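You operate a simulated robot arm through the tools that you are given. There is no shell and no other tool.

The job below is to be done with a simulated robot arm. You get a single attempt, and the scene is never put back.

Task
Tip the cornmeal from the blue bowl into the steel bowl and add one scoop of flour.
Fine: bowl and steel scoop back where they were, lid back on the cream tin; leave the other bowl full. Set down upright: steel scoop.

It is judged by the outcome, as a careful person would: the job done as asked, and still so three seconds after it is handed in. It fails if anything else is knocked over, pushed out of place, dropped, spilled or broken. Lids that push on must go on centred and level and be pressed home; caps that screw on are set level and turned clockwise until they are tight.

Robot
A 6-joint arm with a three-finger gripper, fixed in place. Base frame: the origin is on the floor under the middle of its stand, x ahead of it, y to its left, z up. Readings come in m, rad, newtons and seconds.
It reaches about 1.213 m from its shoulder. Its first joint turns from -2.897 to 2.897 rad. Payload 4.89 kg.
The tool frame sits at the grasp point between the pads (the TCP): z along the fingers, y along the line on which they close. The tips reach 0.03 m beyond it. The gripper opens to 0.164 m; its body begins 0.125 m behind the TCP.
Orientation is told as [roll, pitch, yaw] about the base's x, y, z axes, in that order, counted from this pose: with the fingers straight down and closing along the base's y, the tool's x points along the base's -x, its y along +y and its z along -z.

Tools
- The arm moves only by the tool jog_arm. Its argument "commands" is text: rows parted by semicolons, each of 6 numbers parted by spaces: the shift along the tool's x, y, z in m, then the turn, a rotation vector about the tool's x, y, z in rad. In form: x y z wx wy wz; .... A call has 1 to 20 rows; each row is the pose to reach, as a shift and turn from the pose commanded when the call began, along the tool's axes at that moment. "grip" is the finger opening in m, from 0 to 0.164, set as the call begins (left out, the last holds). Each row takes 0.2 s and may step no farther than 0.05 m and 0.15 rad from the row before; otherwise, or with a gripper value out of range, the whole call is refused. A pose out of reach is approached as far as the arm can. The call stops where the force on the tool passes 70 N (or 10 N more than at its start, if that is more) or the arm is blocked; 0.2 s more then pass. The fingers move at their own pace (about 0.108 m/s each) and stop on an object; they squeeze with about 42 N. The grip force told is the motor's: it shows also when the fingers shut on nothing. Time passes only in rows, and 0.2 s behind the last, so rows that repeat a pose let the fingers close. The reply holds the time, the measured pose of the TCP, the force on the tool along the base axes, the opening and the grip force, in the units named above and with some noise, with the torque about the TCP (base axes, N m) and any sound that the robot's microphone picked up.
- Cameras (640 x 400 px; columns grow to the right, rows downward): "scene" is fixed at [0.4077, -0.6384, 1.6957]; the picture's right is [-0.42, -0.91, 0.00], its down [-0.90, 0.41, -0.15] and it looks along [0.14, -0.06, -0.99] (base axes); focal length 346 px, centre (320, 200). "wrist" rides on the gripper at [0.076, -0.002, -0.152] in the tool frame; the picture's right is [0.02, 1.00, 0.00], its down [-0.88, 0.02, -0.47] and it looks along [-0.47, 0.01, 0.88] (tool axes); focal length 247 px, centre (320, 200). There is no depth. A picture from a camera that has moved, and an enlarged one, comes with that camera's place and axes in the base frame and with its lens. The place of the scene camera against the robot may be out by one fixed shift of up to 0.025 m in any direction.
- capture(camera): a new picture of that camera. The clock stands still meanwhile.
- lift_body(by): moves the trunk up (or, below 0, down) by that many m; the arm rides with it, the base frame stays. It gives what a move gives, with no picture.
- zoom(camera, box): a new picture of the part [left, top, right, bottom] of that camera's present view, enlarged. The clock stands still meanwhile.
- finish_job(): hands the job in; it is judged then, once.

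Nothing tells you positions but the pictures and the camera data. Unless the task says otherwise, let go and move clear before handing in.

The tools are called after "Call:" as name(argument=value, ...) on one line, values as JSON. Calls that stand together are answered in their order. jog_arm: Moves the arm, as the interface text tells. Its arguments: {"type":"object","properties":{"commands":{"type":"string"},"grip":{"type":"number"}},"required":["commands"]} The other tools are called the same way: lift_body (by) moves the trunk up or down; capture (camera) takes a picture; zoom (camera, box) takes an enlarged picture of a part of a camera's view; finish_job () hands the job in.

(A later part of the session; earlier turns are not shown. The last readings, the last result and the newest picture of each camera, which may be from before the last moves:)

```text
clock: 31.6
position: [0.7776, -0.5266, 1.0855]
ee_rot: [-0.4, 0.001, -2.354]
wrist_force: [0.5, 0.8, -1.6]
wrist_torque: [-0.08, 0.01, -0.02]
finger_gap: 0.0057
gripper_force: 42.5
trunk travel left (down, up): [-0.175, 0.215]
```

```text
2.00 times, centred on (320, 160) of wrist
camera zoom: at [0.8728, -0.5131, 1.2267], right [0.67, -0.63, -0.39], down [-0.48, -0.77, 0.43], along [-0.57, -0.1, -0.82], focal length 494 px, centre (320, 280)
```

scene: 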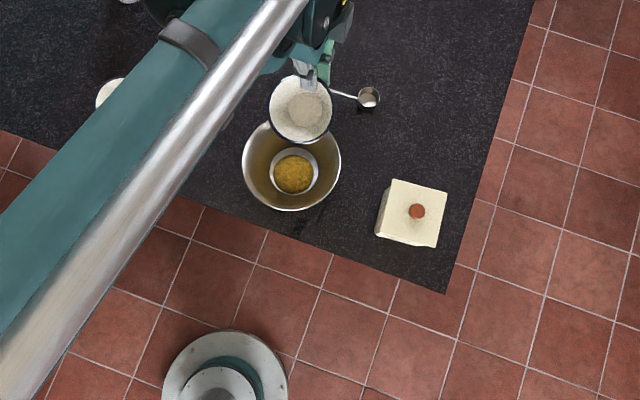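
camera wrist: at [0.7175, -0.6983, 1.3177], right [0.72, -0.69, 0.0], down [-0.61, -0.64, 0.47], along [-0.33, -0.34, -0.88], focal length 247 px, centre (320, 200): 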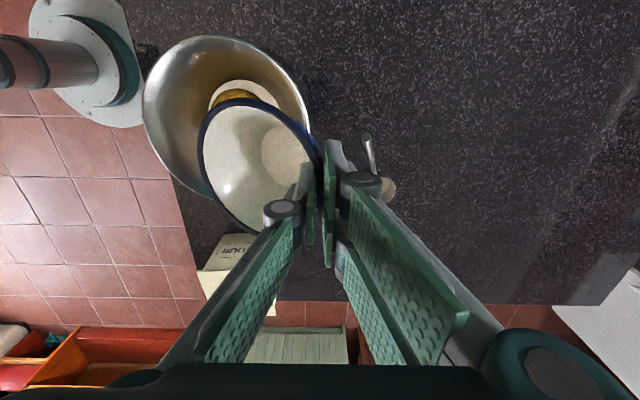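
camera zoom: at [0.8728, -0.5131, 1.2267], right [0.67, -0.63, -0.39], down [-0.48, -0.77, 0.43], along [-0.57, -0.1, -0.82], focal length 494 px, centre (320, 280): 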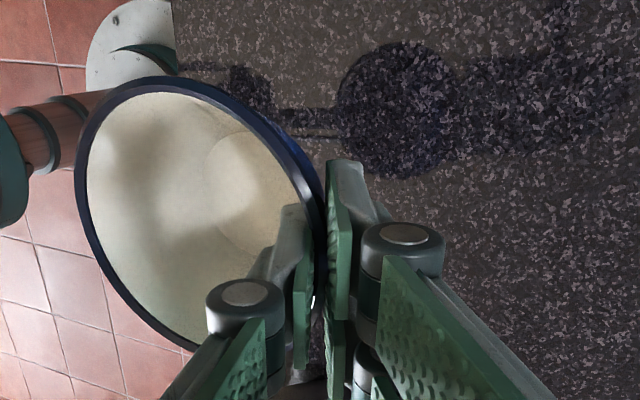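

Within 2.5 mm of the lift-off position. I'll correct that and lower gently to the table.

Call:
jog_arm(commands="0.0014 0.0136 0.03 0 0 0; 0.0014 0.0253 0.0545 0 0 0; 0.0014 0.033 0.073 0 0 0; 0.0014 0.037 0.0822 0 0 0; 0.0014 0.0389 0.0868 0 0 0; 0.0014 0.0408 0.0913 0 0 0; 0.0014 0.0408 0.0913 0 0 0")

Call:
zoom(camera="wrist", box=[160, 60, 480, 260])

Call:
zoom(camera="scene", box=[80, 60, 240, 180])

```text
clock: 33.2
position: [0.7797, -0.5279, 0.9855]
ee_rot: [-0.4, 0.0, -2.353]
wrist_force: [5.8, -5.1, 19.8]
wrist_torque: [0.05, 0.9, 0.22]
finger_gap: 0.0061
gripper_force: 42.0
trunk travel left (down, up): [-0.175, 0.215]
```

```text
2.00 times, centred on (320, 160) of wrist
camera zoom: at [0.8748, -0.5132, 1.1278], right [0.67, -0.64, -0.39], down [-0.48, -0.77, 0.43], along [-0.57, -0.1, -0.82], focal length 494 px, centre (320, 280)
```

zoom: 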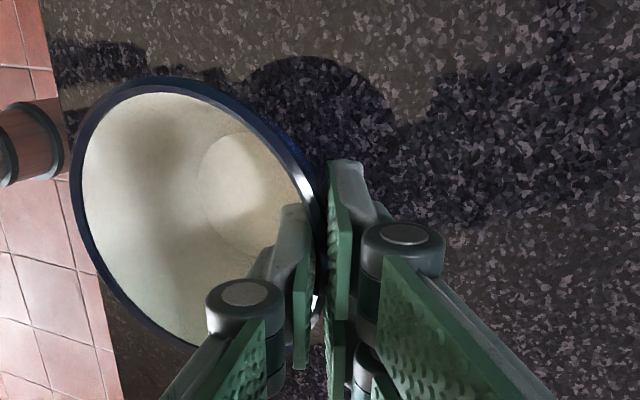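

```text
3.33 times, centred on (160, 120) of scene
camera zoom: at [0.4077, -0.6384, 1.6957], right [-0.42, -0.91, 0.0], down [-0.9, 0.41, -0.15], along [0.14, -0.06, -0.99], focal length 1153 px, centre (853, 467)
```

zoom: 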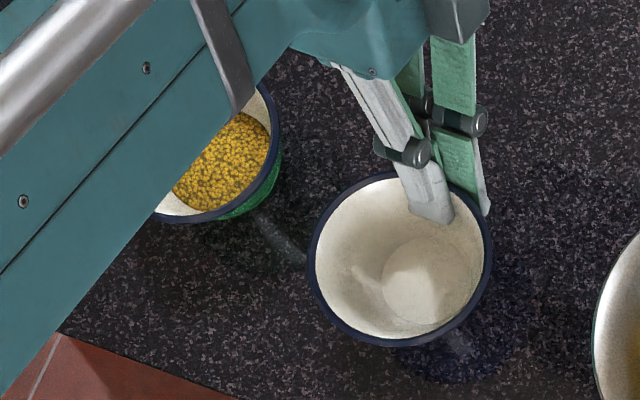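

The bowl rests on the table within about 3 mm of its start. Releasing and backing out along the finger direction.

Call:
jog_arm(commands="0 0 0 0 0 0; 0 0 0 0 0 0; 0 0 0 0 0 0; 0 0 0 0 0 0", grip=0.045)

Call:
jog_arm(commands="0 0 -0.01 0 0 0; 0 0 -0.03 0 0 0; 0 0 -0.06 0 0 0; 0 0 -0.1 0 0 0; 0 0 -0.14 0 0 0; 0 0 -0.14 0 0 0")

Call:
capture(camera="wrist")

Call:
zoom(camera="scene", box=[80, 60, 240, 180])

```text
clock: 34.2
position: [0.7805, -0.5275, 0.9859]
ee_rot: [-0.399, 0.0, -2.353]
wrist_force: [-0.1, -0.6, 0.1]
wrist_torque: [0.01, -0.03, -0.02]
finger_gap: 0.045
gripper_force: 0.0
trunk travel left (down, up): [-0.175, 0.215]
```

```text
clock: 35.6
position: [0.8193, -0.5651, 1.1154]
ee_rot: [-0.4, 0.001, -2.354]
wrist_force: [0.5, -0.8, 0.7]
wrist_torque: [-0.03, -0.02, -0.03]
finger_gap: 0.0448
gripper_force: 0.1
trunk travel left (down, up): [-0.175, 0.215]
```

```text
taken
camera wrist: at [0.9138, -0.5511, 1.2564], right [0.67, -0.63, -0.39], down [-0.48, -0.77, 0.43], along [-0.57, -0.1, -0.82], focal length 247 px, centre (320, 200)
```

wrist: 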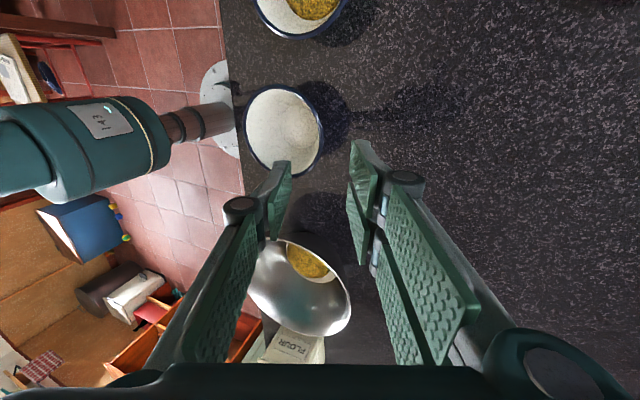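

```text
3.33 times, centred on (160, 120) of scene
camera zoom: at [0.4077, -0.6384, 1.6957], right [-0.42, -0.91, 0.0], down [-0.9, 0.41, -0.15], along [0.14, -0.06, -0.99], focal length 1153 px, centre (853, 467)
```

zoom: 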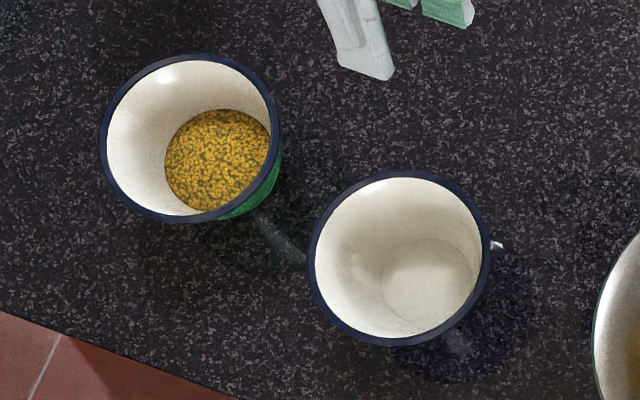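

The blue bowl is back in place, upright and empty, and the green bowl is untouched. Next is the tin lid: I'll move over the tin (about (0.391, -0.844)) with the hand vertical.

Call:
jog_arm(commands="-0.03 -0.012 -0.012 -0.033 0 0; -0.073 -0.024 -0.016 -0.067 0 0; -0.116 -0.035 -0.019 -0.1 0 0; -0.159 -0.046 -0.021 -0.133 0 0; -0.202 -0.057 -0.023 -0.167 0 0; -0.245 -0.068 -0.025 -0.2 0 0; -0.288 -0.079 -0.027 -0.233 0 0; -0.331 -0.09 -0.029 -0.267 0 0; -0.374 -0.1 -0.031 -0.3 0 0; -0.417 -0.11 -0.033 -0.333 0 0; -0.46 -0.12 -0.035 -0.367 0 0; -0.5 -0.1301 -0.0373 -0.4 0 0; -0.5 -0.1301 -0.0373 -0.4 0 0", grip=0.08)

Call:
capture(camera="wrist")

Call:
capture(camera="scene")

```text
clock: 38.4
position: [0.3907, -0.8477, 1.2013]
ee_rot: [0.0, 0.001, -2.353]
wrist_force: [-0.7, -0.5, -0.2]
wrist_torque: [0.01, -0.11, 0.01]
finger_gap: 0.0801
gripper_force: 0.1
trunk travel left (down, up): [-0.175, 0.215]
```

```text
taken
camera wrist: at [0.4428, -0.7912, 1.3538], right [0.72, -0.69, 0.0], down [-0.61, -0.64, 0.47], along [-0.33, -0.34, -0.88], focal length 247 px, centre (320, 200)
```

wrist: 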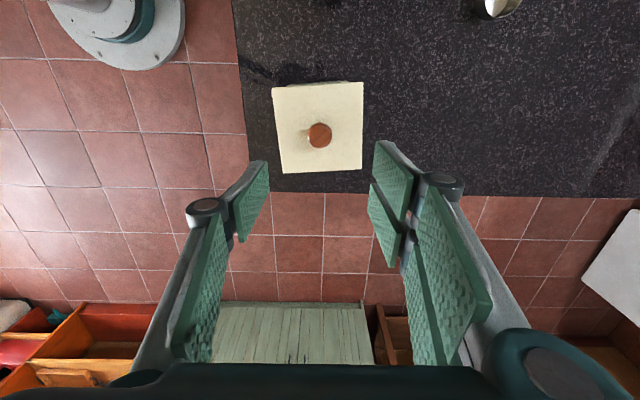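

```text
taken
```

scene: 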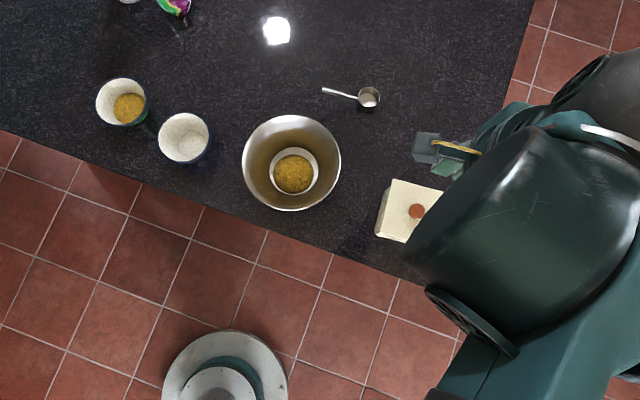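

Call:
zoom(camera="wrist", box=[240, 60, 400, 200])

Call:
zoom(camera="scene", box=[220, 100, 380, 220])

```text
2.86 times, centred on (320, 130) of wrist
camera zoom: at [0.4428, -0.7912, 1.3538], right [0.72, -0.69, 0.0], down [-0.61, -0.64, 0.47], along [-0.33, -0.34, -0.88], focal length 706 px, centre (320, 400)
```

zoom: 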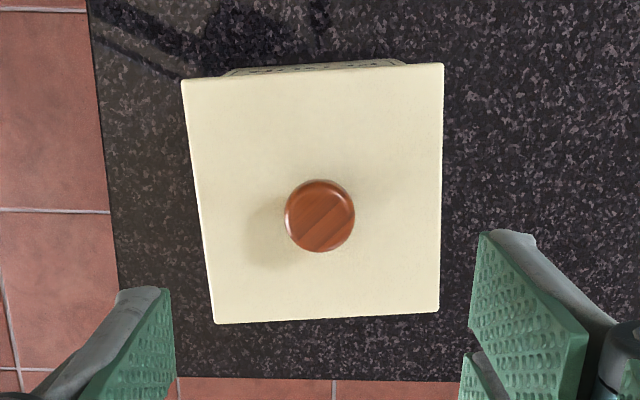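

```text
3.33 times, centred on (300, 160) of scene
camera zoom: at [0.4077, -0.6384, 1.6957], right [-0.42, -0.91, 0.0], down [-0.9, 0.41, -0.15], along [0.14, -0.06, -0.99], focal length 1153 px, centre (387, 333)
```

zoom: 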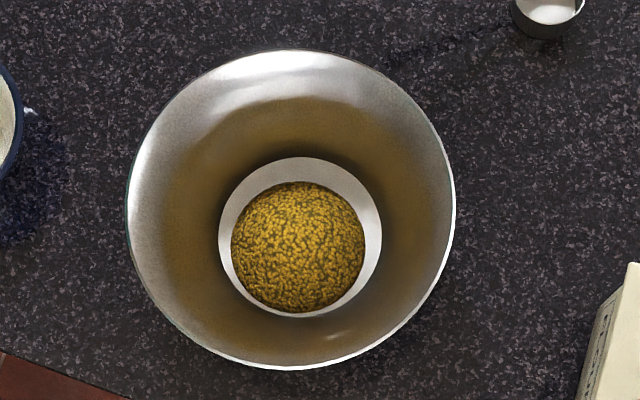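

Cornmeal is safely in the steel bowl. The knob is at about (0.391, -0.844), top z about 1.05, and the lid plane is about 1.032. I'll centre over the knob and come down in stages.

Call:
jog_arm(commands="0.001 -0.001 0.03 0 0 0; 0.0028 -0.0024 0.06 0 0 0; 0.0028 -0.0024 0.09 0 0 0; 0.0028 -0.0024 0.1 0 0 0; 0.0028 -0.0024 0.1 0 0 0")

Call:
capture(camera="wrist")

Call:
zoom(camera="wrist", box=[220, 110, 420, 235])

```text
clock: 39.6
position: [0.392, -0.8432, 1.1001]
ee_rot: [-0.001, 0.0, -2.356]
wrist_force: [-0.4, 0.6, 0.2]
wrist_torque: [0.02, 0.03, -0.01]
finger_gap: 0.0802
gripper_force: 0.0
trunk travel left (down, up): [-0.175, 0.215]
```

```text
taken
camera wrist: at [0.4452, -0.787, 1.2526], right [0.72, -0.69, 0.0], down [-0.61, -0.64, 0.47], along [-0.33, -0.34, -0.88], focal length 247 px, centre (320, 200)
```

wrist: 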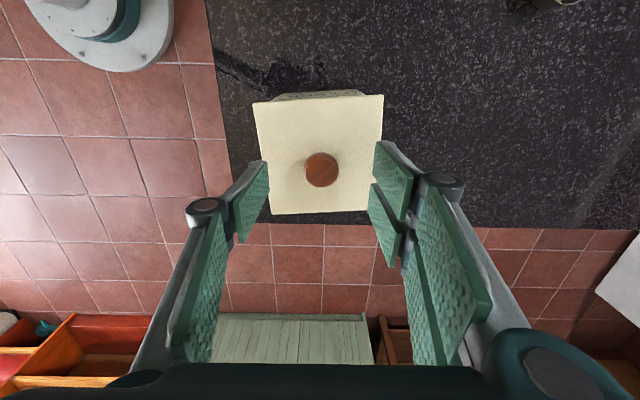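

```text
3.20 times, centred on (320, 172) of wrist
camera zoom: at [0.4452, -0.787, 1.2526], right [0.72, -0.69, 0.0], down [-0.61, -0.64, 0.47], along [-0.33, -0.34, -0.88], focal length 790 px, centre (320, 288)
```

zoom: 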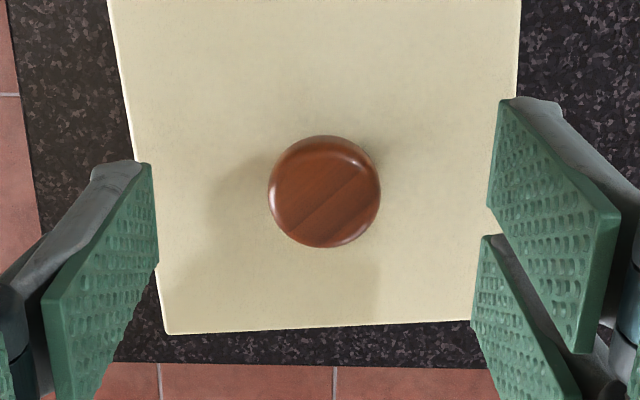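

The knob is centred under the grasp point. I'll go down to z 1.070.

Call:
jog_arm(commands="0 0 0.015 0 0 0; 0 0 0.025 0 0 0; 0 0 0.03 0 0 0; 0 0 0.03 0 0 0")

Call:
zoom(camera="wrist", box=[200, 110, 440, 260])

Call:
zoom(camera="scene", box=[340, 140, 500, 260])

```text
clock: 40.6
position: [0.392, -0.8423, 1.0695]
ee_rot: [-0.001, -0.001, -2.355]
wrist_force: [0.4, -0.4, -0.4]
wrist_torque: [0.02, 0.0, 0.0]
finger_gap: 0.08
gripper_force: 0.1
trunk travel left (down, up): [-0.175, 0.215]
```

```text
2.67 times, centred on (320, 185) of wrist
camera zoom: at [0.4448, -0.7864, 1.2223], right [0.72, -0.69, 0.0], down [-0.61, -0.64, 0.47], along [-0.33, -0.34, -0.88], focal length 659 px, centre (320, 240)
```

zoom: 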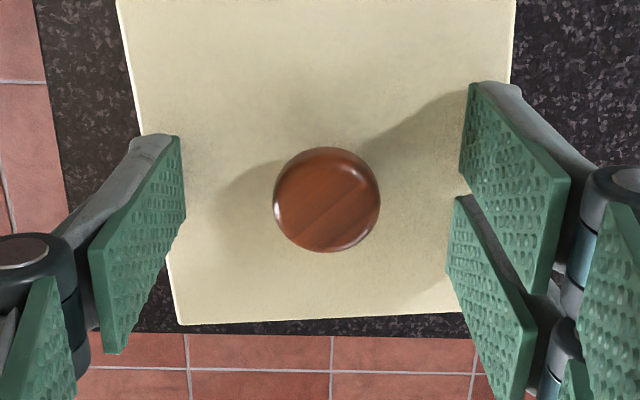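

```text
3.33 times, centred on (420, 200) of scene
camera zoom: at [0.4077, -0.6384, 1.6957], right [-0.42, -0.91, 0.0], down [-0.9, 0.41, -0.15], along [0.14, -0.06, -0.99], focal length 1153 px, centre (-13, 200)
```

zoom: 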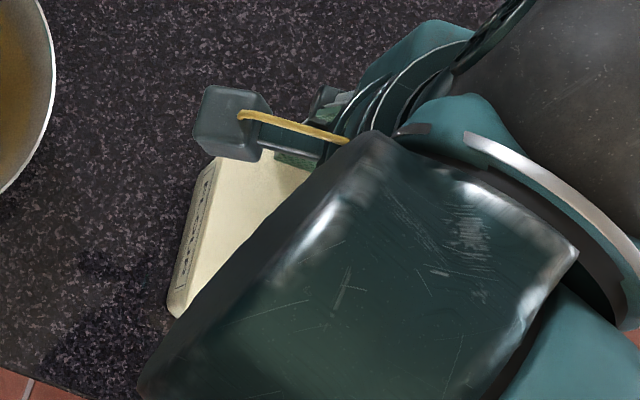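

Knob top is about z 1.057 and the lid about 1.033, so closed fingertips will end about 6 mm above the lid. Closing on the knob.

Call:
jog_arm(commands="0 0 0 0 0 0; 0 0 0 0 0 0; 0 0 0 0 0 0; 0 0 0 0 0 0; 0 0 0 0 0 0", grip=0)

Call:
zoom(camera="wrist", box=[200, 110, 440, 260])

```text
clock: 41.8
position: [0.3923, -0.8419, 1.0705]
ee_rot: [0.001, -0.001, -2.356]
wrist_force: [0.7, -3.5, 2.7]
wrist_torque: [-0.09, -0.04, 0.02]
finger_gap: 0.0269
gripper_force: 41.9
trunk travel left (down, up): [-0.175, 0.215]
```

```text
2.67 times, centred on (320, 185) of wrist
camera zoom: at [0.4447, -0.7864, 1.2225], right [0.72, -0.69, 0.0], down [-0.61, -0.64, 0.47], along [-0.33, -0.34, -0.88], focal length 659 px, centre (320, 240)
```

zoom: 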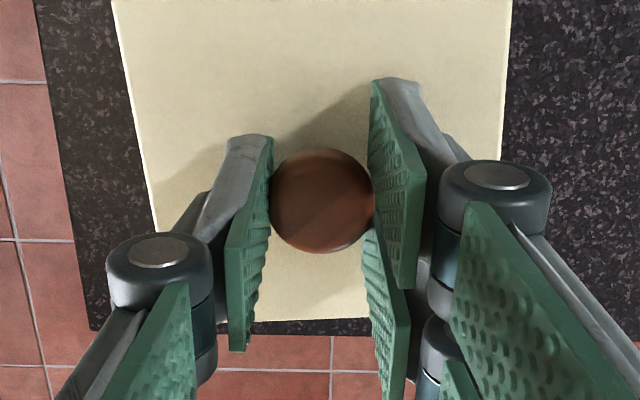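

Gripped the knob (27 mm gap, 42 N). I'll pull up slowly and watch that the lid comes off and the tin stays.

Call:
jog_arm(commands="0 0 -0.004 0 0 0; 0 0 -0.008 0 0 0; 0 0 -0.014 0 0 0; 0 0 -0.022 0 0 0; 0 0 -0.03 0 0 0; 0 0 -0.03 0 0 0")

Call:
zoom(camera="wrist", box=[200, 80, 440, 260])

Call:
capture(camera="scene")

```text
clock: 43.2
position: [0.394, -0.8415, 1.0991]
ee_rot: [0.0, 0.0, -2.356]
wrist_force: [0.9, 0.6, -0.8]
wrist_torque: [-0.01, 0.02, 0.03]
finger_gap: 0.0269
gripper_force: 41.6
trunk travel left (down, up): [-0.175, 0.215]
heard: snap
```

```text
2.22 times, centred on (320, 170) of wrist
camera zoom: at [0.4447, -0.7861, 1.2522], right [0.72, -0.69, 0.0], down [-0.61, -0.64, 0.47], along [-0.33, -0.34, -0.88], focal length 549 px, centre (320, 267)
```

zoom: 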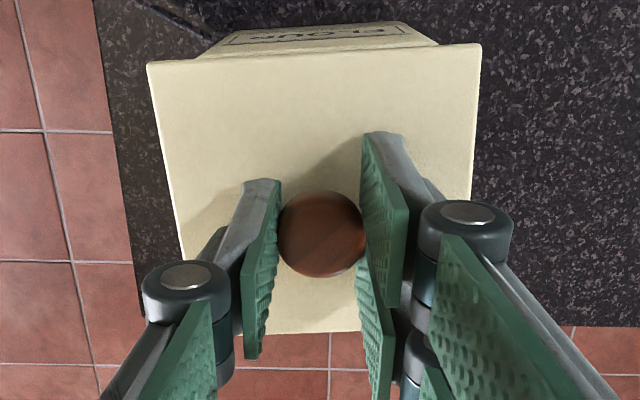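

```text
taken
```

scene: 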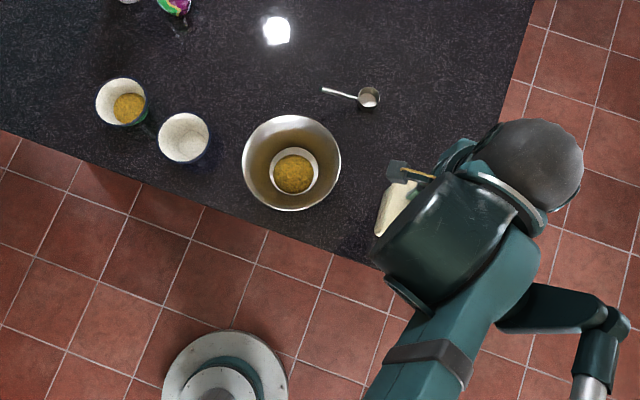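

A snap was heard, so the lid is off. I'll raise it further and look at the open tin below.

Call:
jog_arm(commands="0 0 -0.03 0 0 0; 0 0 -0.06 0 0 0; 0 0 -0.08 0 0 0; 0 0 -0.08 0 0 0")

Call:
capture(camera="wrist")

Call:
zoom(camera="scene", box=[340, 140, 500, 260])

```text
clock: 44.2
position: [0.3925, -0.8396, 1.1796]
ee_rot: [0.0, 0.001, -2.355]
wrist_force: [0.6, 0.7, -0.7]
wrist_torque: [-0.08, -0.03, 0.0]
finger_gap: 0.0275
gripper_force: 41.5
trunk travel left (down, up): [-0.175, 0.215]
```

```text
taken
camera wrist: at [0.4443, -0.7855, 1.3323], right [0.72, -0.69, 0.0], down [-0.61, -0.64, 0.47], along [-0.33, -0.34, -0.88], focal length 247 px, centre (320, 200)
```

wrist: 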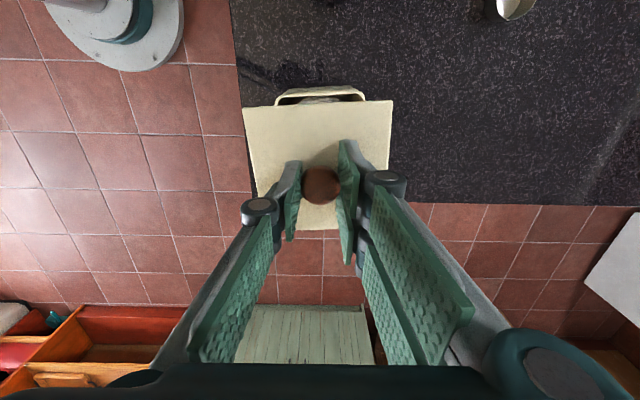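

```text
3.33 times, centred on (420, 200) of scene
camera zoom: at [0.4077, -0.6384, 1.6957], right [-0.42, -0.91, 0.0], down [-0.9, 0.41, -0.15], along [0.14, -0.06, -0.99], focal length 1153 px, centre (-13, 200)
```

zoom: 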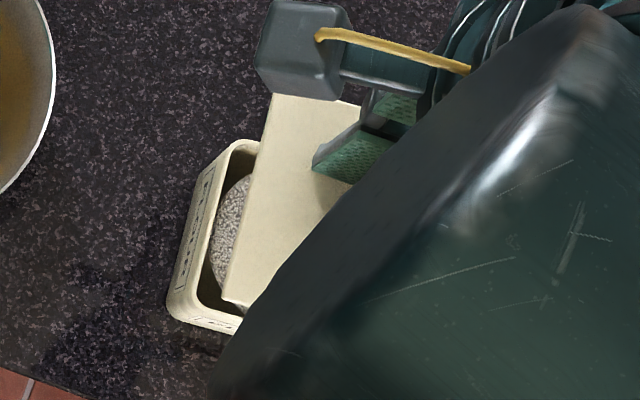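

The tin is open with flour visible. I'll carry the lid to a free spot behind the tin, around (0.523, -0.933), and lower it gently.

Call:
jog_arm(commands="0.003 0.02 0 0 0 0; 0.01 0.06 0 0 0 0; 0.017 0.1 0 0 0 0; 0.023 0.14 0 0 0 0; 0.0262 0.1583 0.01 0 0 0; 0.0262 0.1583 0.05 0 0 0; 0.0262 0.1583 0.09 0 0 0; 0.0262 0.1583 0.12 0 0 0; 0.0262 0.1583 0.12 0 0 0")

Call:
capture(camera="wrist")

Call:
capture(camera="scene")

```text
clock: 46.2
position: [0.524, -0.9345, 1.0595]
ee_rot: [-0.001, 0.0, -2.355]
wrist_force: [0.5, -0.1, -1.3]
wrist_torque: [0.02, 0.02, 0.0]
finger_gap: 0.0271
gripper_force: 41.5
trunk travel left (down, up): [-0.175, 0.215]
```

```text
taken
camera wrist: at [0.5756, -0.8793, 1.2115], right [0.72, -0.69, 0.0], down [-0.61, -0.64, 0.47], along [-0.33, -0.34, -0.88], focal length 247 px, centre (320, 200)
```

wrist: 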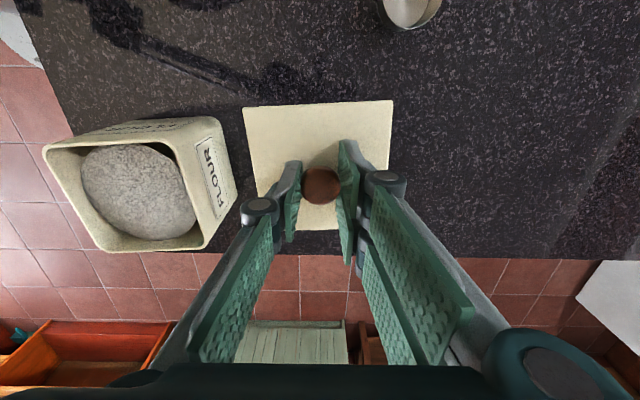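

```text
taken
```

scene: 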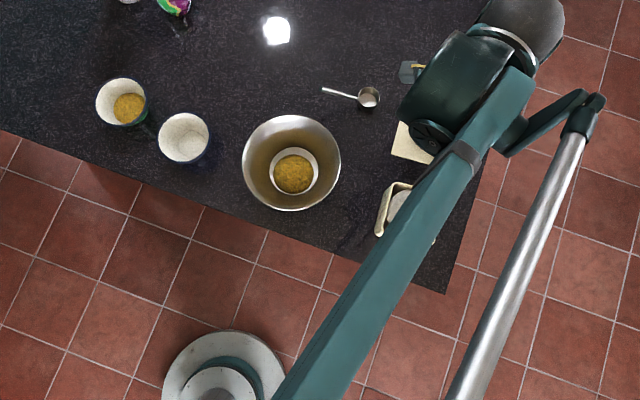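

The spot is clear. Lowering the lid gradually.

Call:
jog_arm(commands="0 0 0.02 0 0 0; 0 0 0.04 0 0 0; 0 0 0.055 0 0 0; 0 0 0.06 0 0 0; 0 0 0.065 0 0 0; 0 0 0.068 0 0 0; 0 0 0.068 0 0 0")

Call:
capture(camera="wrist")

```text
clock: 47.8
position: [0.5234, -0.9358, 0.9912]
ee_rot: [0.001, 0.002, -2.355]
wrist_force: [-0.4, -0.7, -0.4]
wrist_torque: [-0.01, -0.05, 0.01]
finger_gap: 0.0273
gripper_force: 42.0
trunk travel left (down, up): [-0.175, 0.215]
```

```text
taken
camera wrist: at [0.5751, -0.8795, 1.144], right [0.72, -0.69, 0.0], down [-0.61, -0.64, 0.47], along [-0.33, -0.34, -0.88], focal length 247 px, centre (320, 200)
```

wrist: 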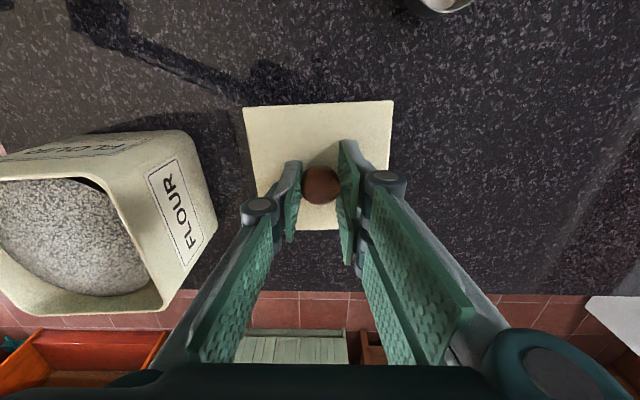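

No contact yet. Continuing down in small steps.

Call:
jog_arm(commands="0 0 0.004 0 0 0; 0 0 0.008 0 0 0; 0 0 0.011 0 0 0; 0 0 0.011 0 0 0")

Call:
zoom(camera="wrist", box=[220, 80, 420, 240])

```text
clock: 48.8
position: [0.5233, -0.9353, 0.9809]
ee_rot: [0.0, -0.001, -2.354]
wrist_force: [0.7, -0.2, -0.5]
wrist_torque: [0.02, 0.0, -0.02]
finger_gap: 0.0268
gripper_force: 42.2
trunk travel left (down, up): [-0.175, 0.215]
```

```text
2.50 times, centred on (320, 160) of wrist
camera zoom: at [0.575, -0.8793, 1.1333], right [0.72, -0.69, 0.0], down [-0.61, -0.64, 0.47], along [-0.33, -0.34, -0.88], focal length 617 px, centre (320, 300)
```

zoom: 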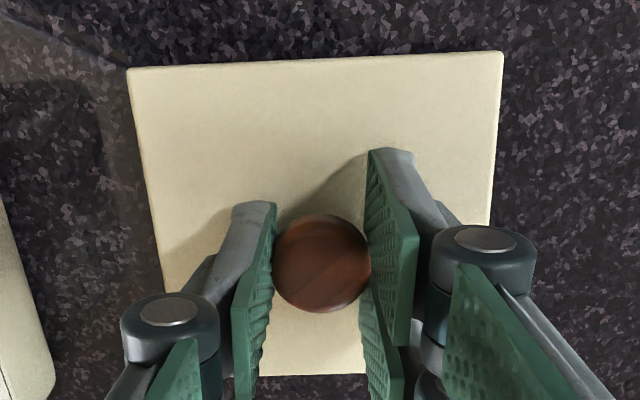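

Still free. A few more millimetres at a time.

Call:
jog_arm(commands="0 0 0.003 0 0 0; 0 0 0.006 0 0 0; 0 0 0.006 0 0 0")

```text
clock: 49.6
position: [0.5225, -0.9343, 0.9756]
ee_rot: [0.003, 0.001, -2.354]
wrist_force: [3.5, -5.6, 14.4]
wrist_torque: [-0.15, 0.04, 0.03]
finger_gap: 0.027
gripper_force: 42.0
trunk travel left (down, up): [-0.175, 0.215]
```

The lid has touched the table (14 N). Releasing the knob and rising.

Call:
jog_arm(commands="0 0 0 0 0 0; 0 0 0 0 0 0; 0 0 0 0 0 0", grip=0.08)

Call:
jog_arm(commands="0 0 -0.03 0 0 0; 0 0 -0.07 0 0 0; 0 0 -0.12 0 0 0; 0 0 -0.17 0 0 0; 0 0 -0.22 0 0 0; 0 0 -0.22 0 0 0")

Call:
capture(camera="wrist")

Call:
capture(camera="scene")

```text
clock: 50.4
position: [0.5222, -0.9355, 0.9746]
ee_rot: [0.0, 0.001, -2.354]
wrist_force: [-0.8, 0.0, -0.5]
wrist_torque: [-0.02, -0.03, -0.02]
finger_gap: 0.0801
gripper_force: 0.1
trunk travel left (down, up): [-0.175, 0.215]
```

```text
clock: 51.8
position: [0.522, -0.9326, 1.1956]
ee_rot: [0.0, -0.001, -2.352]
wrist_force: [-0.2, -0.2, 1.9]
wrist_torque: [-0.08, -0.07, -0.01]
finger_gap: 0.0798
gripper_force: 0.1
trunk travel left (down, up): [-0.175, 0.215]
```

```text
taken
camera wrist: at [0.5748, -0.8775, 1.3478], right [0.72, -0.69, 0.0], down [-0.61, -0.64, 0.47], along [-0.33, -0.34, -0.88], focal length 247 px, centre (320, 200)
```

wrist: 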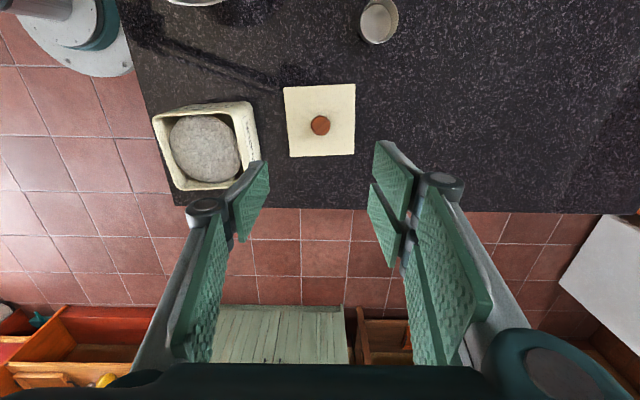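

```text
taken
```

scene: 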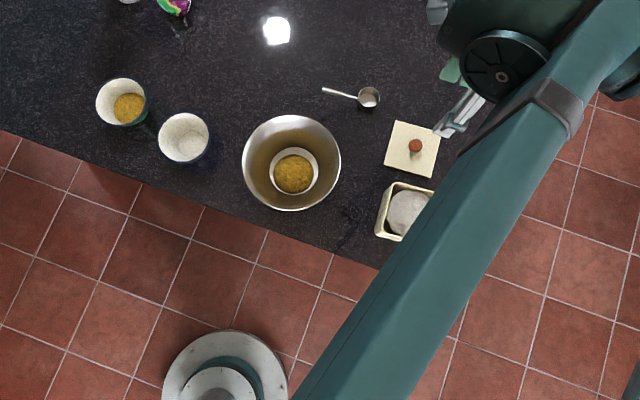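

The lid is set down flat behind the tin and the open tin shows the flour. For the scoop I'll turn the hand so its camera side faces the cup, moving above the scoop handle near (0.71, -0.83).

Call:
jog_arm(commands="0.0104 0.003 0 0 0 -0.15; 0.0207 0.006 0 0 0 -0.3; 0.0311 0.009 0 0 0 -0.45; 0.0414 0.012 0 0 0 -0.6; 0.0518 0.015 0 0 0 -0.75; 0.0621 0.018 0 0 0 -0.9; 0.0725 0.021 0 0 0 -1.05; 0.0828 0.024 0 0 0 -1.2; 0.0932 0.027 0 0 0 -1.35; 0.1035 0.03 0 0 0 -1.5; 0.1139 0.033 0 0 0 -1.65; 0.1242 0.036 0 0 0 -1.8; 0.1346 0.039 0 0 0 -1.95; 0.1449 0.042 0 0 0 -2.1; 0.1553 0.045 0 0 0 -2.25; 0.1656 0.048 0 0 0 -2.4; 0.176 0.051 0 0 0 -2.55; 0.1863 0.054 0 0 0 -2.7; 0.1967 0.057 0 0 0 -2.85; 0.207 0.06 0 0 0 -3.0")

Call:
jog_arm(commands="0 0 0 0 0 -0.11; 0 0 0 0 0 -0.22; 0 0 0 0 0 -0.33; 0 0 0 0 0 -0.33")

Call:
capture(camera="wrist")

Call:
capture(camera="scene")

```text
clock: 56.0
position: [0.7112, -0.832, 1.1944]
ee_rot: [0.001, 0.001, 0.648]
wrist_force: [-0.3, -0.8, 0.2]
wrist_torque: [0.03, -0.06, 0.01]
finger_gap: 0.0801
gripper_force: 0.1
trunk travel left (down, up): [-0.175, 0.215]
```

```text
clock: 57.0
position: [0.7114, -0.8308, 1.196]
ee_rot: [0.0, 0.0, 0.979]
wrist_force: [0.5, -0.7, -0.5]
wrist_torque: [0.01, -0.01, 0.01]
finger_gap: 0.0799
gripper_force: 0.0
trunk travel left (down, up): [-0.175, 0.215]
```

```text
taken
camera wrist: at [0.6696, -0.8946, 1.3474], right [-0.84, 0.54, 0.0], down [0.48, 0.74, 0.47], along [0.26, 0.4, -0.88], focal length 247 px, centre (320, 200)
```

wrist: 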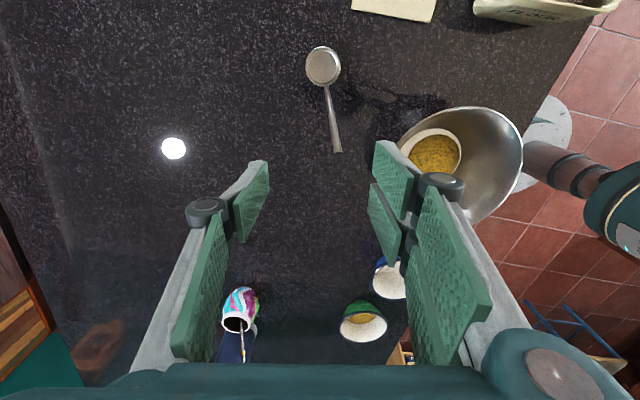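

```text
taken
```

scene: 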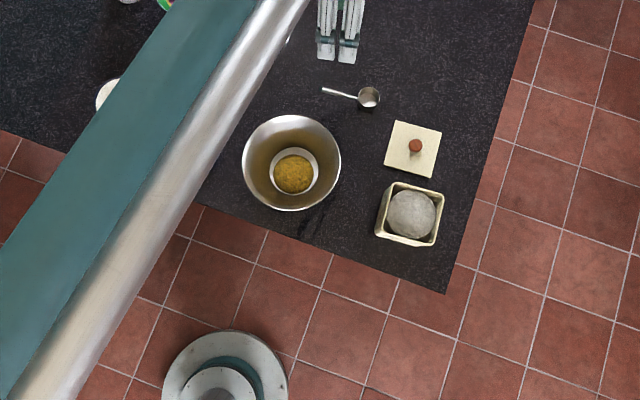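

The scoop is in view. I'll zoom on it, the tin and the steel bowl for measurements.

Call:
zoom(camera="wrist", box=[260, 30, 420, 170])

Call:
zoom(camera="scene", box=[310, 70, 470, 260])

Call:
zoom(camera="scene", box=[310, 70, 400, 126])

```text
2.86 times, centred on (340, 100) of wrist
camera zoom: at [0.6696, -0.8946, 1.3474], right [-0.84, 0.54, 0.0], down [0.48, 0.74, 0.47], along [0.26, 0.4, -0.88], focal length 706 px, centre (263, 486)
```

zoom: 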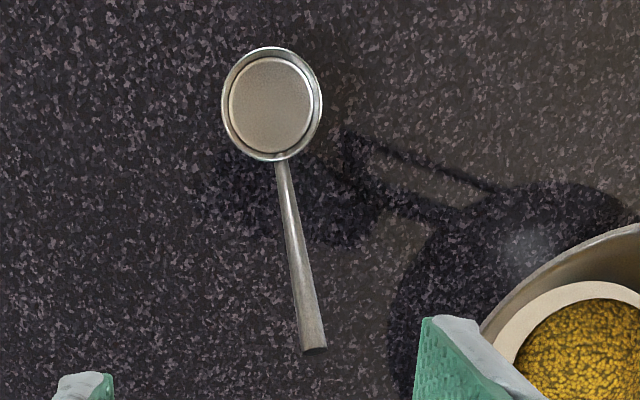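

```text
2.11 times, centred on (390, 165) of scene
camera zoom: at [0.4077, -0.6384, 1.6957], right [-0.42, -0.91, 0.0], down [-0.9, 0.41, -0.15], along [0.14, -0.06, -0.99], focal length 728 px, centre (173, 274)
```

zoom: 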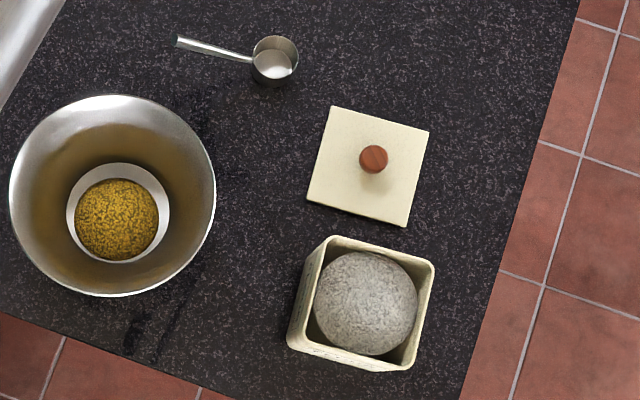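

```text
7.11 times, centred on (355, 98) of scene
camera zoom: at [0.4077, -0.6384, 1.6957], right [-0.42, -0.91, 0.0], down [-0.9, 0.41, -0.15], along [0.14, -0.06, -0.99], focal length 2459 px, centre (71, 925)
```

zoom: 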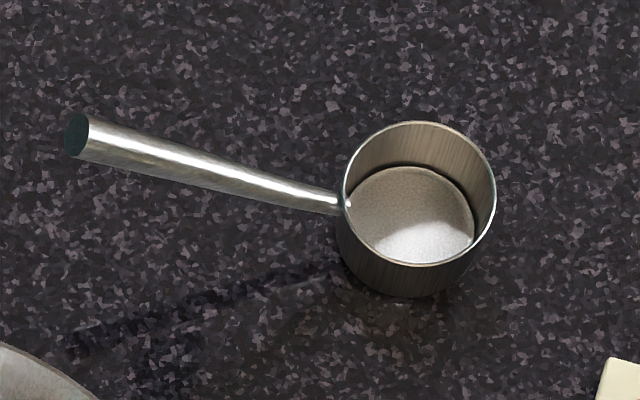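

The scoop's handle rises away from the cup (end near z ≈ 1.0). I'll shift sideways for a second view to triangulate the handle accurately.

Call:
jog_arm(commands="0 0.04 0 0 0 0; 0 0.08 0 0 0 0; 0 0.12 0 0 0 0; 0 0.12 0 0 0 0")

Call:
capture(camera="wrist")

Call:
zoom(camera="wrist", box=[100, 20, 260, 160])

```text
clock: 58.0
position: [0.6115, -0.7613, 1.1968]
ee_rot: [0.0, 0.0, 0.976]
wrist_force: [-0.6, 1.1, 1.2]
wrist_torque: [-0.12, -0.13, -0.01]
finger_gap: 0.0802
gripper_force: 0.1
trunk travel left (down, up): [-0.175, 0.215]
```

```text
taken
camera wrist: at [0.5695, -0.8252, 1.3486], right [-0.84, 0.54, 0.0], down [0.48, 0.74, 0.47], along [0.26, 0.4, -0.88], focal length 247 px, centre (320, 200)
```

wrist: 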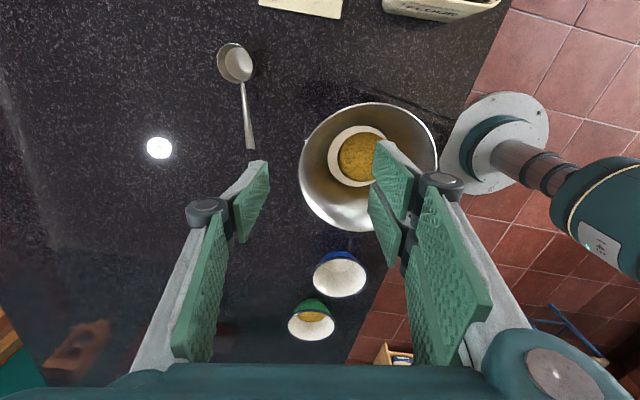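

```text
2.86 times, centred on (180, 90) of wrist
camera zoom: at [0.5695, -0.8252, 1.3486], right [-0.84, 0.54, 0.0], down [0.48, 0.74, 0.47], along [0.26, 0.4, -0.88], focal length 706 px, centre (720, 514)
```

zoom: 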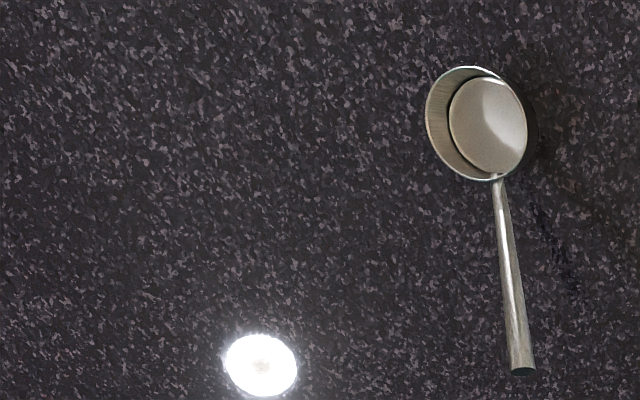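

Triangulated: scoop cup rim at (0.666, -0.893, 0.962), handle end at (0.707, -0.792, 1.010), rising about 32°. I'll take a pre-grasp pose above the handle's end, leaning toward the cup so I can tip it far enough later.

Call:
jog_arm(commands="-0.012 -0.025 0.005 0.0094 0.0897 -0.0411; -0.024 -0.05 0.02 0.0188 0.1793 -0.0822; -0.036 -0.07 0.045 0.0282 0.269 -0.1232; -0.045 -0.085 0.08 0.0376 0.3586 -0.1643; -0.0501 -0.0917 0.1098 0.047 0.4483 -0.2054; -0.0501 -0.0917 0.1098 0.047 0.4483 -0.2054", grip=0.045)

Call:
capture(camera="wrist")

Call:
zoom(camera="wrist", box=[220, 40, 420, 240])

Call:
capture(camera="scene")

```text
clock: 59.4
position: [0.7176, -0.7742, 1.0832]
ee_rot: [0.002, 0.451, 1.186]
wrist_force: [0.6, 0.0, -0.5]
wrist_torque: [0.0, 0.07, -0.05]
finger_gap: 0.0448
gripper_force: 0.0
trunk travel left (down, up): [-0.175, 0.215]
```

```text
taken
camera wrist: at [0.7172, -0.7758, 1.2544], right [-0.93, 0.36, 0.01], down [0.36, 0.93, 0.04], along [0.01, 0.04, -1.0], focal length 247 px, centre (320, 200)
```

wrist: 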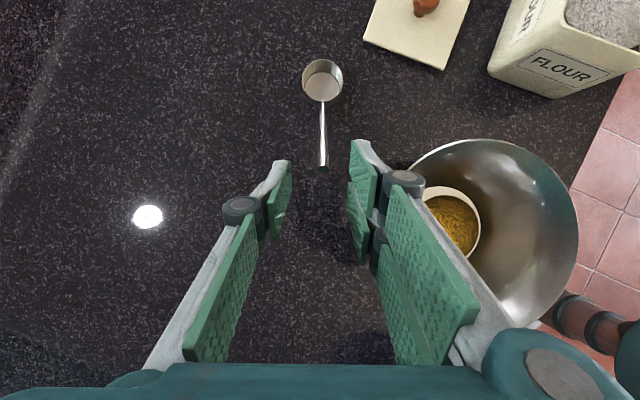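

```text
2.00 times, centred on (320, 140) of wrist
camera zoom: at [0.7172, -0.7758, 1.2544], right [-0.93, 0.36, 0.01], down [0.36, 0.93, 0.04], along [0.01, 0.04, -1.0], focal length 494 px, centre (320, 320)
```

zoom: 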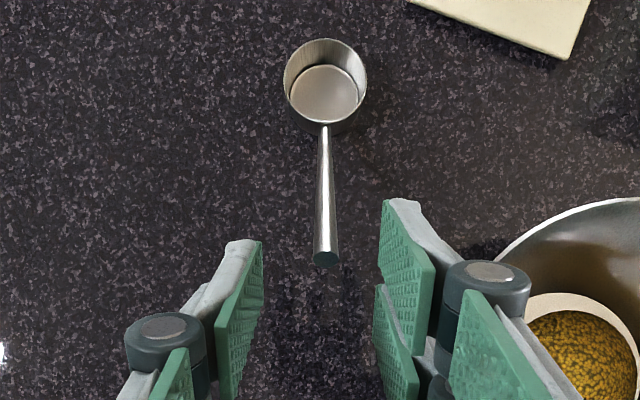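

```text
taken
```

scene: 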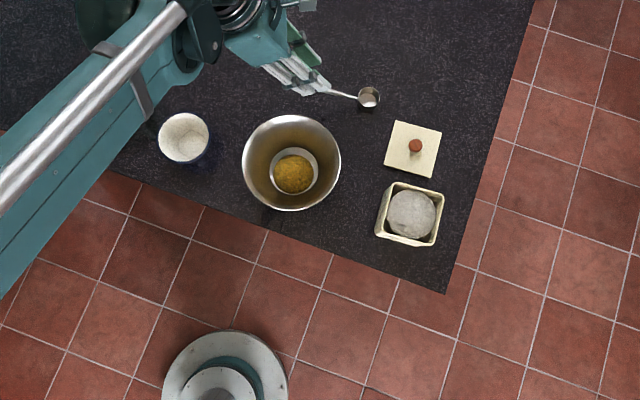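

The handle is aligned in the view and the estimates agree. I'll move in along the finger direction most of the way.

Call:
jog_arm(commands="0 0.0016 0.03 0 0 0; 0.0003 0.0032 0.055 0 0 0; 0.0005 0.0032 0.07 0 0 0; 0.0005 0.0032 0.07 0 0 0")

Call:
zoom(camera="wrist", box=[220, 40, 420, 240])

Call:
zoom(camera="scene", box=[240, 40, 400, 140])

```text
clock: 60.4
position: [0.7013, -0.8013, 1.022]
ee_rot: [0.001, 0.45, 1.186]
wrist_force: [0.4, -0.1, -0.6]
wrist_torque: [0.02, 0.03, -0.01]
finger_gap: 0.0449
gripper_force: 0.0
trunk travel left (down, up): [-0.175, 0.215]
```

```text
2.00 times, centred on (320, 140) of wrist
camera zoom: at [0.7014, -0.8039, 1.1927], right [-0.93, 0.36, 0.01], down [0.36, 0.93, 0.04], along [0.01, 0.04, -1.0], focal length 494 px, centre (320, 320)
```

zoom: 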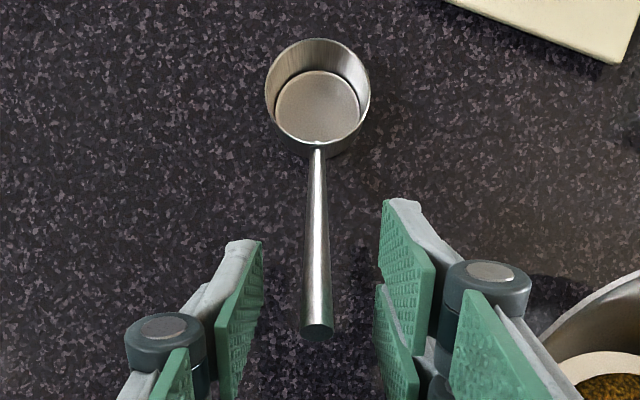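

```text
4.00 times, centred on (320, 90) of scene
camera zoom: at [0.4077, -0.6384, 1.6957], right [-0.42, -0.91, 0.0], down [-0.9, 0.41, -0.15], along [0.14, -0.06, -0.99], focal length 1383 px, centre (320, 640)
```

zoom: 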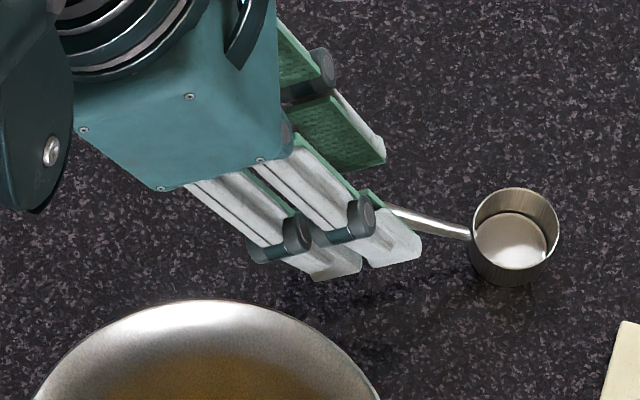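

Well centred between the pads. Advancing the last 2.6 cm and closing.

Call:
jog_arm(commands="0 0 0.01 0 0 0; 0 0 0.02 0 0 0; 0 0 0.026 0 0 0; 0 0 0.026 0 0 0")

Call:
zoom(camera="wrist", box=[220, 40, 420, 240])

```text
clock: 61.4
position: [0.6967, -0.8111, 0.9981]
ee_rot: [-0.002, 0.451, 1.185]
wrist_force: [-0.1, 0.0, -0.8]
wrist_torque: [0.03, 0.02, -0.08]
finger_gap: 0.0447
gripper_force: 0.1
trunk travel left (down, up): [-0.175, 0.215]
```

```text
2.00 times, centred on (320, 140) of wrist
camera zoom: at [0.6973, -0.8138, 1.1692], right [-0.93, 0.36, 0.01], down [0.36, 0.93, 0.04], along [0.01, 0.04, -1.0], focal length 494 px, centre (320, 320)
```

zoom: 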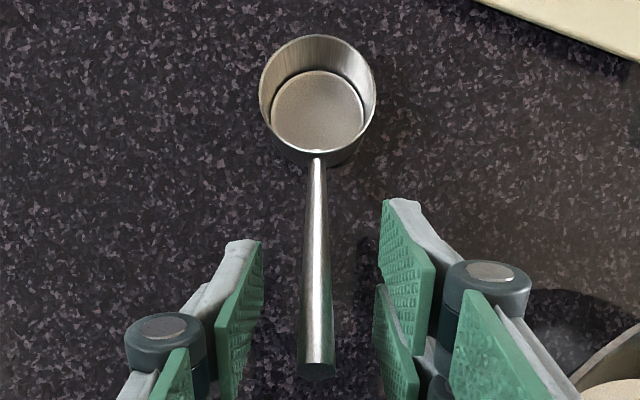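

The handle runs between the pads. Closing the grip.

Call:
jog_arm(commands="0 0 0 0 0 0; 0 0 0 0 0 0; 0 0 0 0 0 0; 0 0 0 0 0 0", grip=0)

Call:
zoom(camera="wrist", box=[220, 40, 420, 240])

Call:
zoom(camera="scene", box=[240, 40, 400, 140])

```text
clock: 62.4
position: [0.698, -0.8123, 0.9986]
ee_rot: [0.0, 0.45, 1.184]
wrist_force: [1.0, 0.1, 0.8]
wrist_torque: [-0.05, -0.05, 0.03]
finger_gap: 0.0073
gripper_force: 41.8
trunk travel left (down, up): [-0.175, 0.215]
```

```text
2.00 times, centred on (320, 140) of wrist
camera zoom: at [0.6972, -0.8137, 1.1693], right [-0.93, 0.36, 0.01], down [0.36, 0.93, 0.04], along [0.01, 0.04, -1.0], focal length 494 px, centre (320, 320)
```

zoom: 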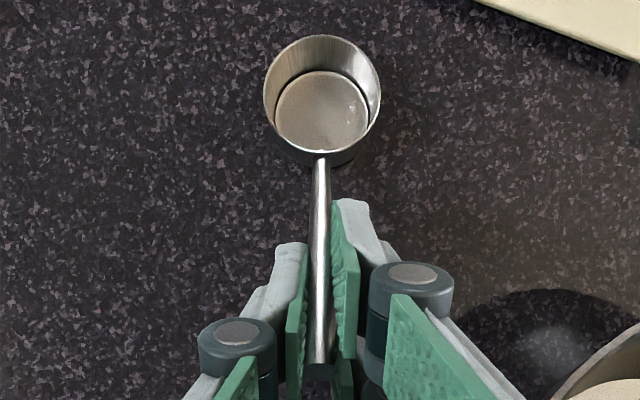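

```text
4.00 times, centred on (320, 90) of scene
camera zoom: at [0.4077, -0.6384, 1.6957], right [-0.42, -0.91, 0.0], down [-0.9, 0.41, -0.15], along [0.14, -0.06, -0.99], focal length 1383 px, centre (320, 640)
```

zoom: 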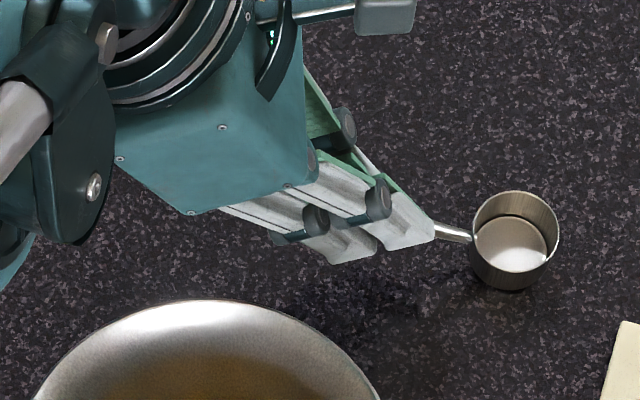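

The scoop handle is gripped (7 mm, 42 N). Lifting straight up and checking the cup stays level.

Call:
jog_arm(commands="0.0044 0 -0.009 0 0 0; 0.0131 0 -0.027 0 0 0; 0.0262 0 -0.054 0 0 0; 0.0436 0 -0.09 0 0 0; 0.0567 0 -0.117 0 0 0; 0.0654 0 -0.135 0 0 0; 0.0654 0 -0.135 0 0 0")

Call:
capture(camera="wrist")

Call:
capture(camera="scene")

```text
clock: 64.0
position: [0.6969, -0.8122, 1.1488]
ee_rot: [0.0, 0.45, 1.187]
wrist_force: [-0.1, 0.5, -0.9]
wrist_torque: [0.03, -0.06, 0.05]
finger_gap: 0.0072
gripper_force: 42.6
trunk travel left (down, up): [-0.175, 0.215]
```

```text
taken
camera wrist: at [0.6969, -0.8133, 1.3192], right [-0.93, 0.36, 0.01], down [0.36, 0.93, 0.04], along [0.01, 0.04, -1.0], focal length 247 px, centre (320, 200)
```

wrist: 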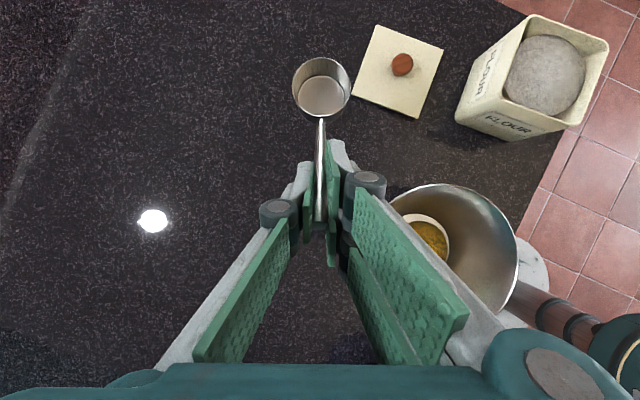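

```text
taken
```

scene: 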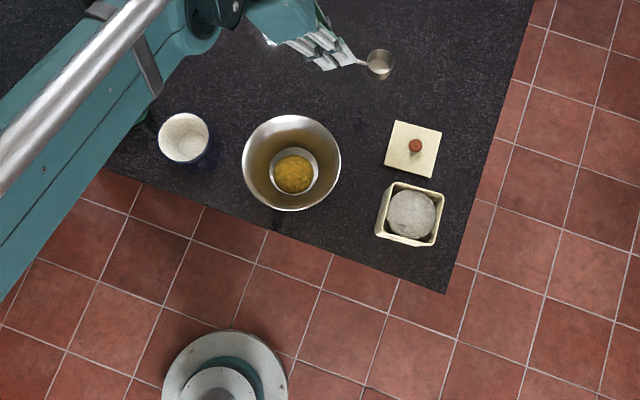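

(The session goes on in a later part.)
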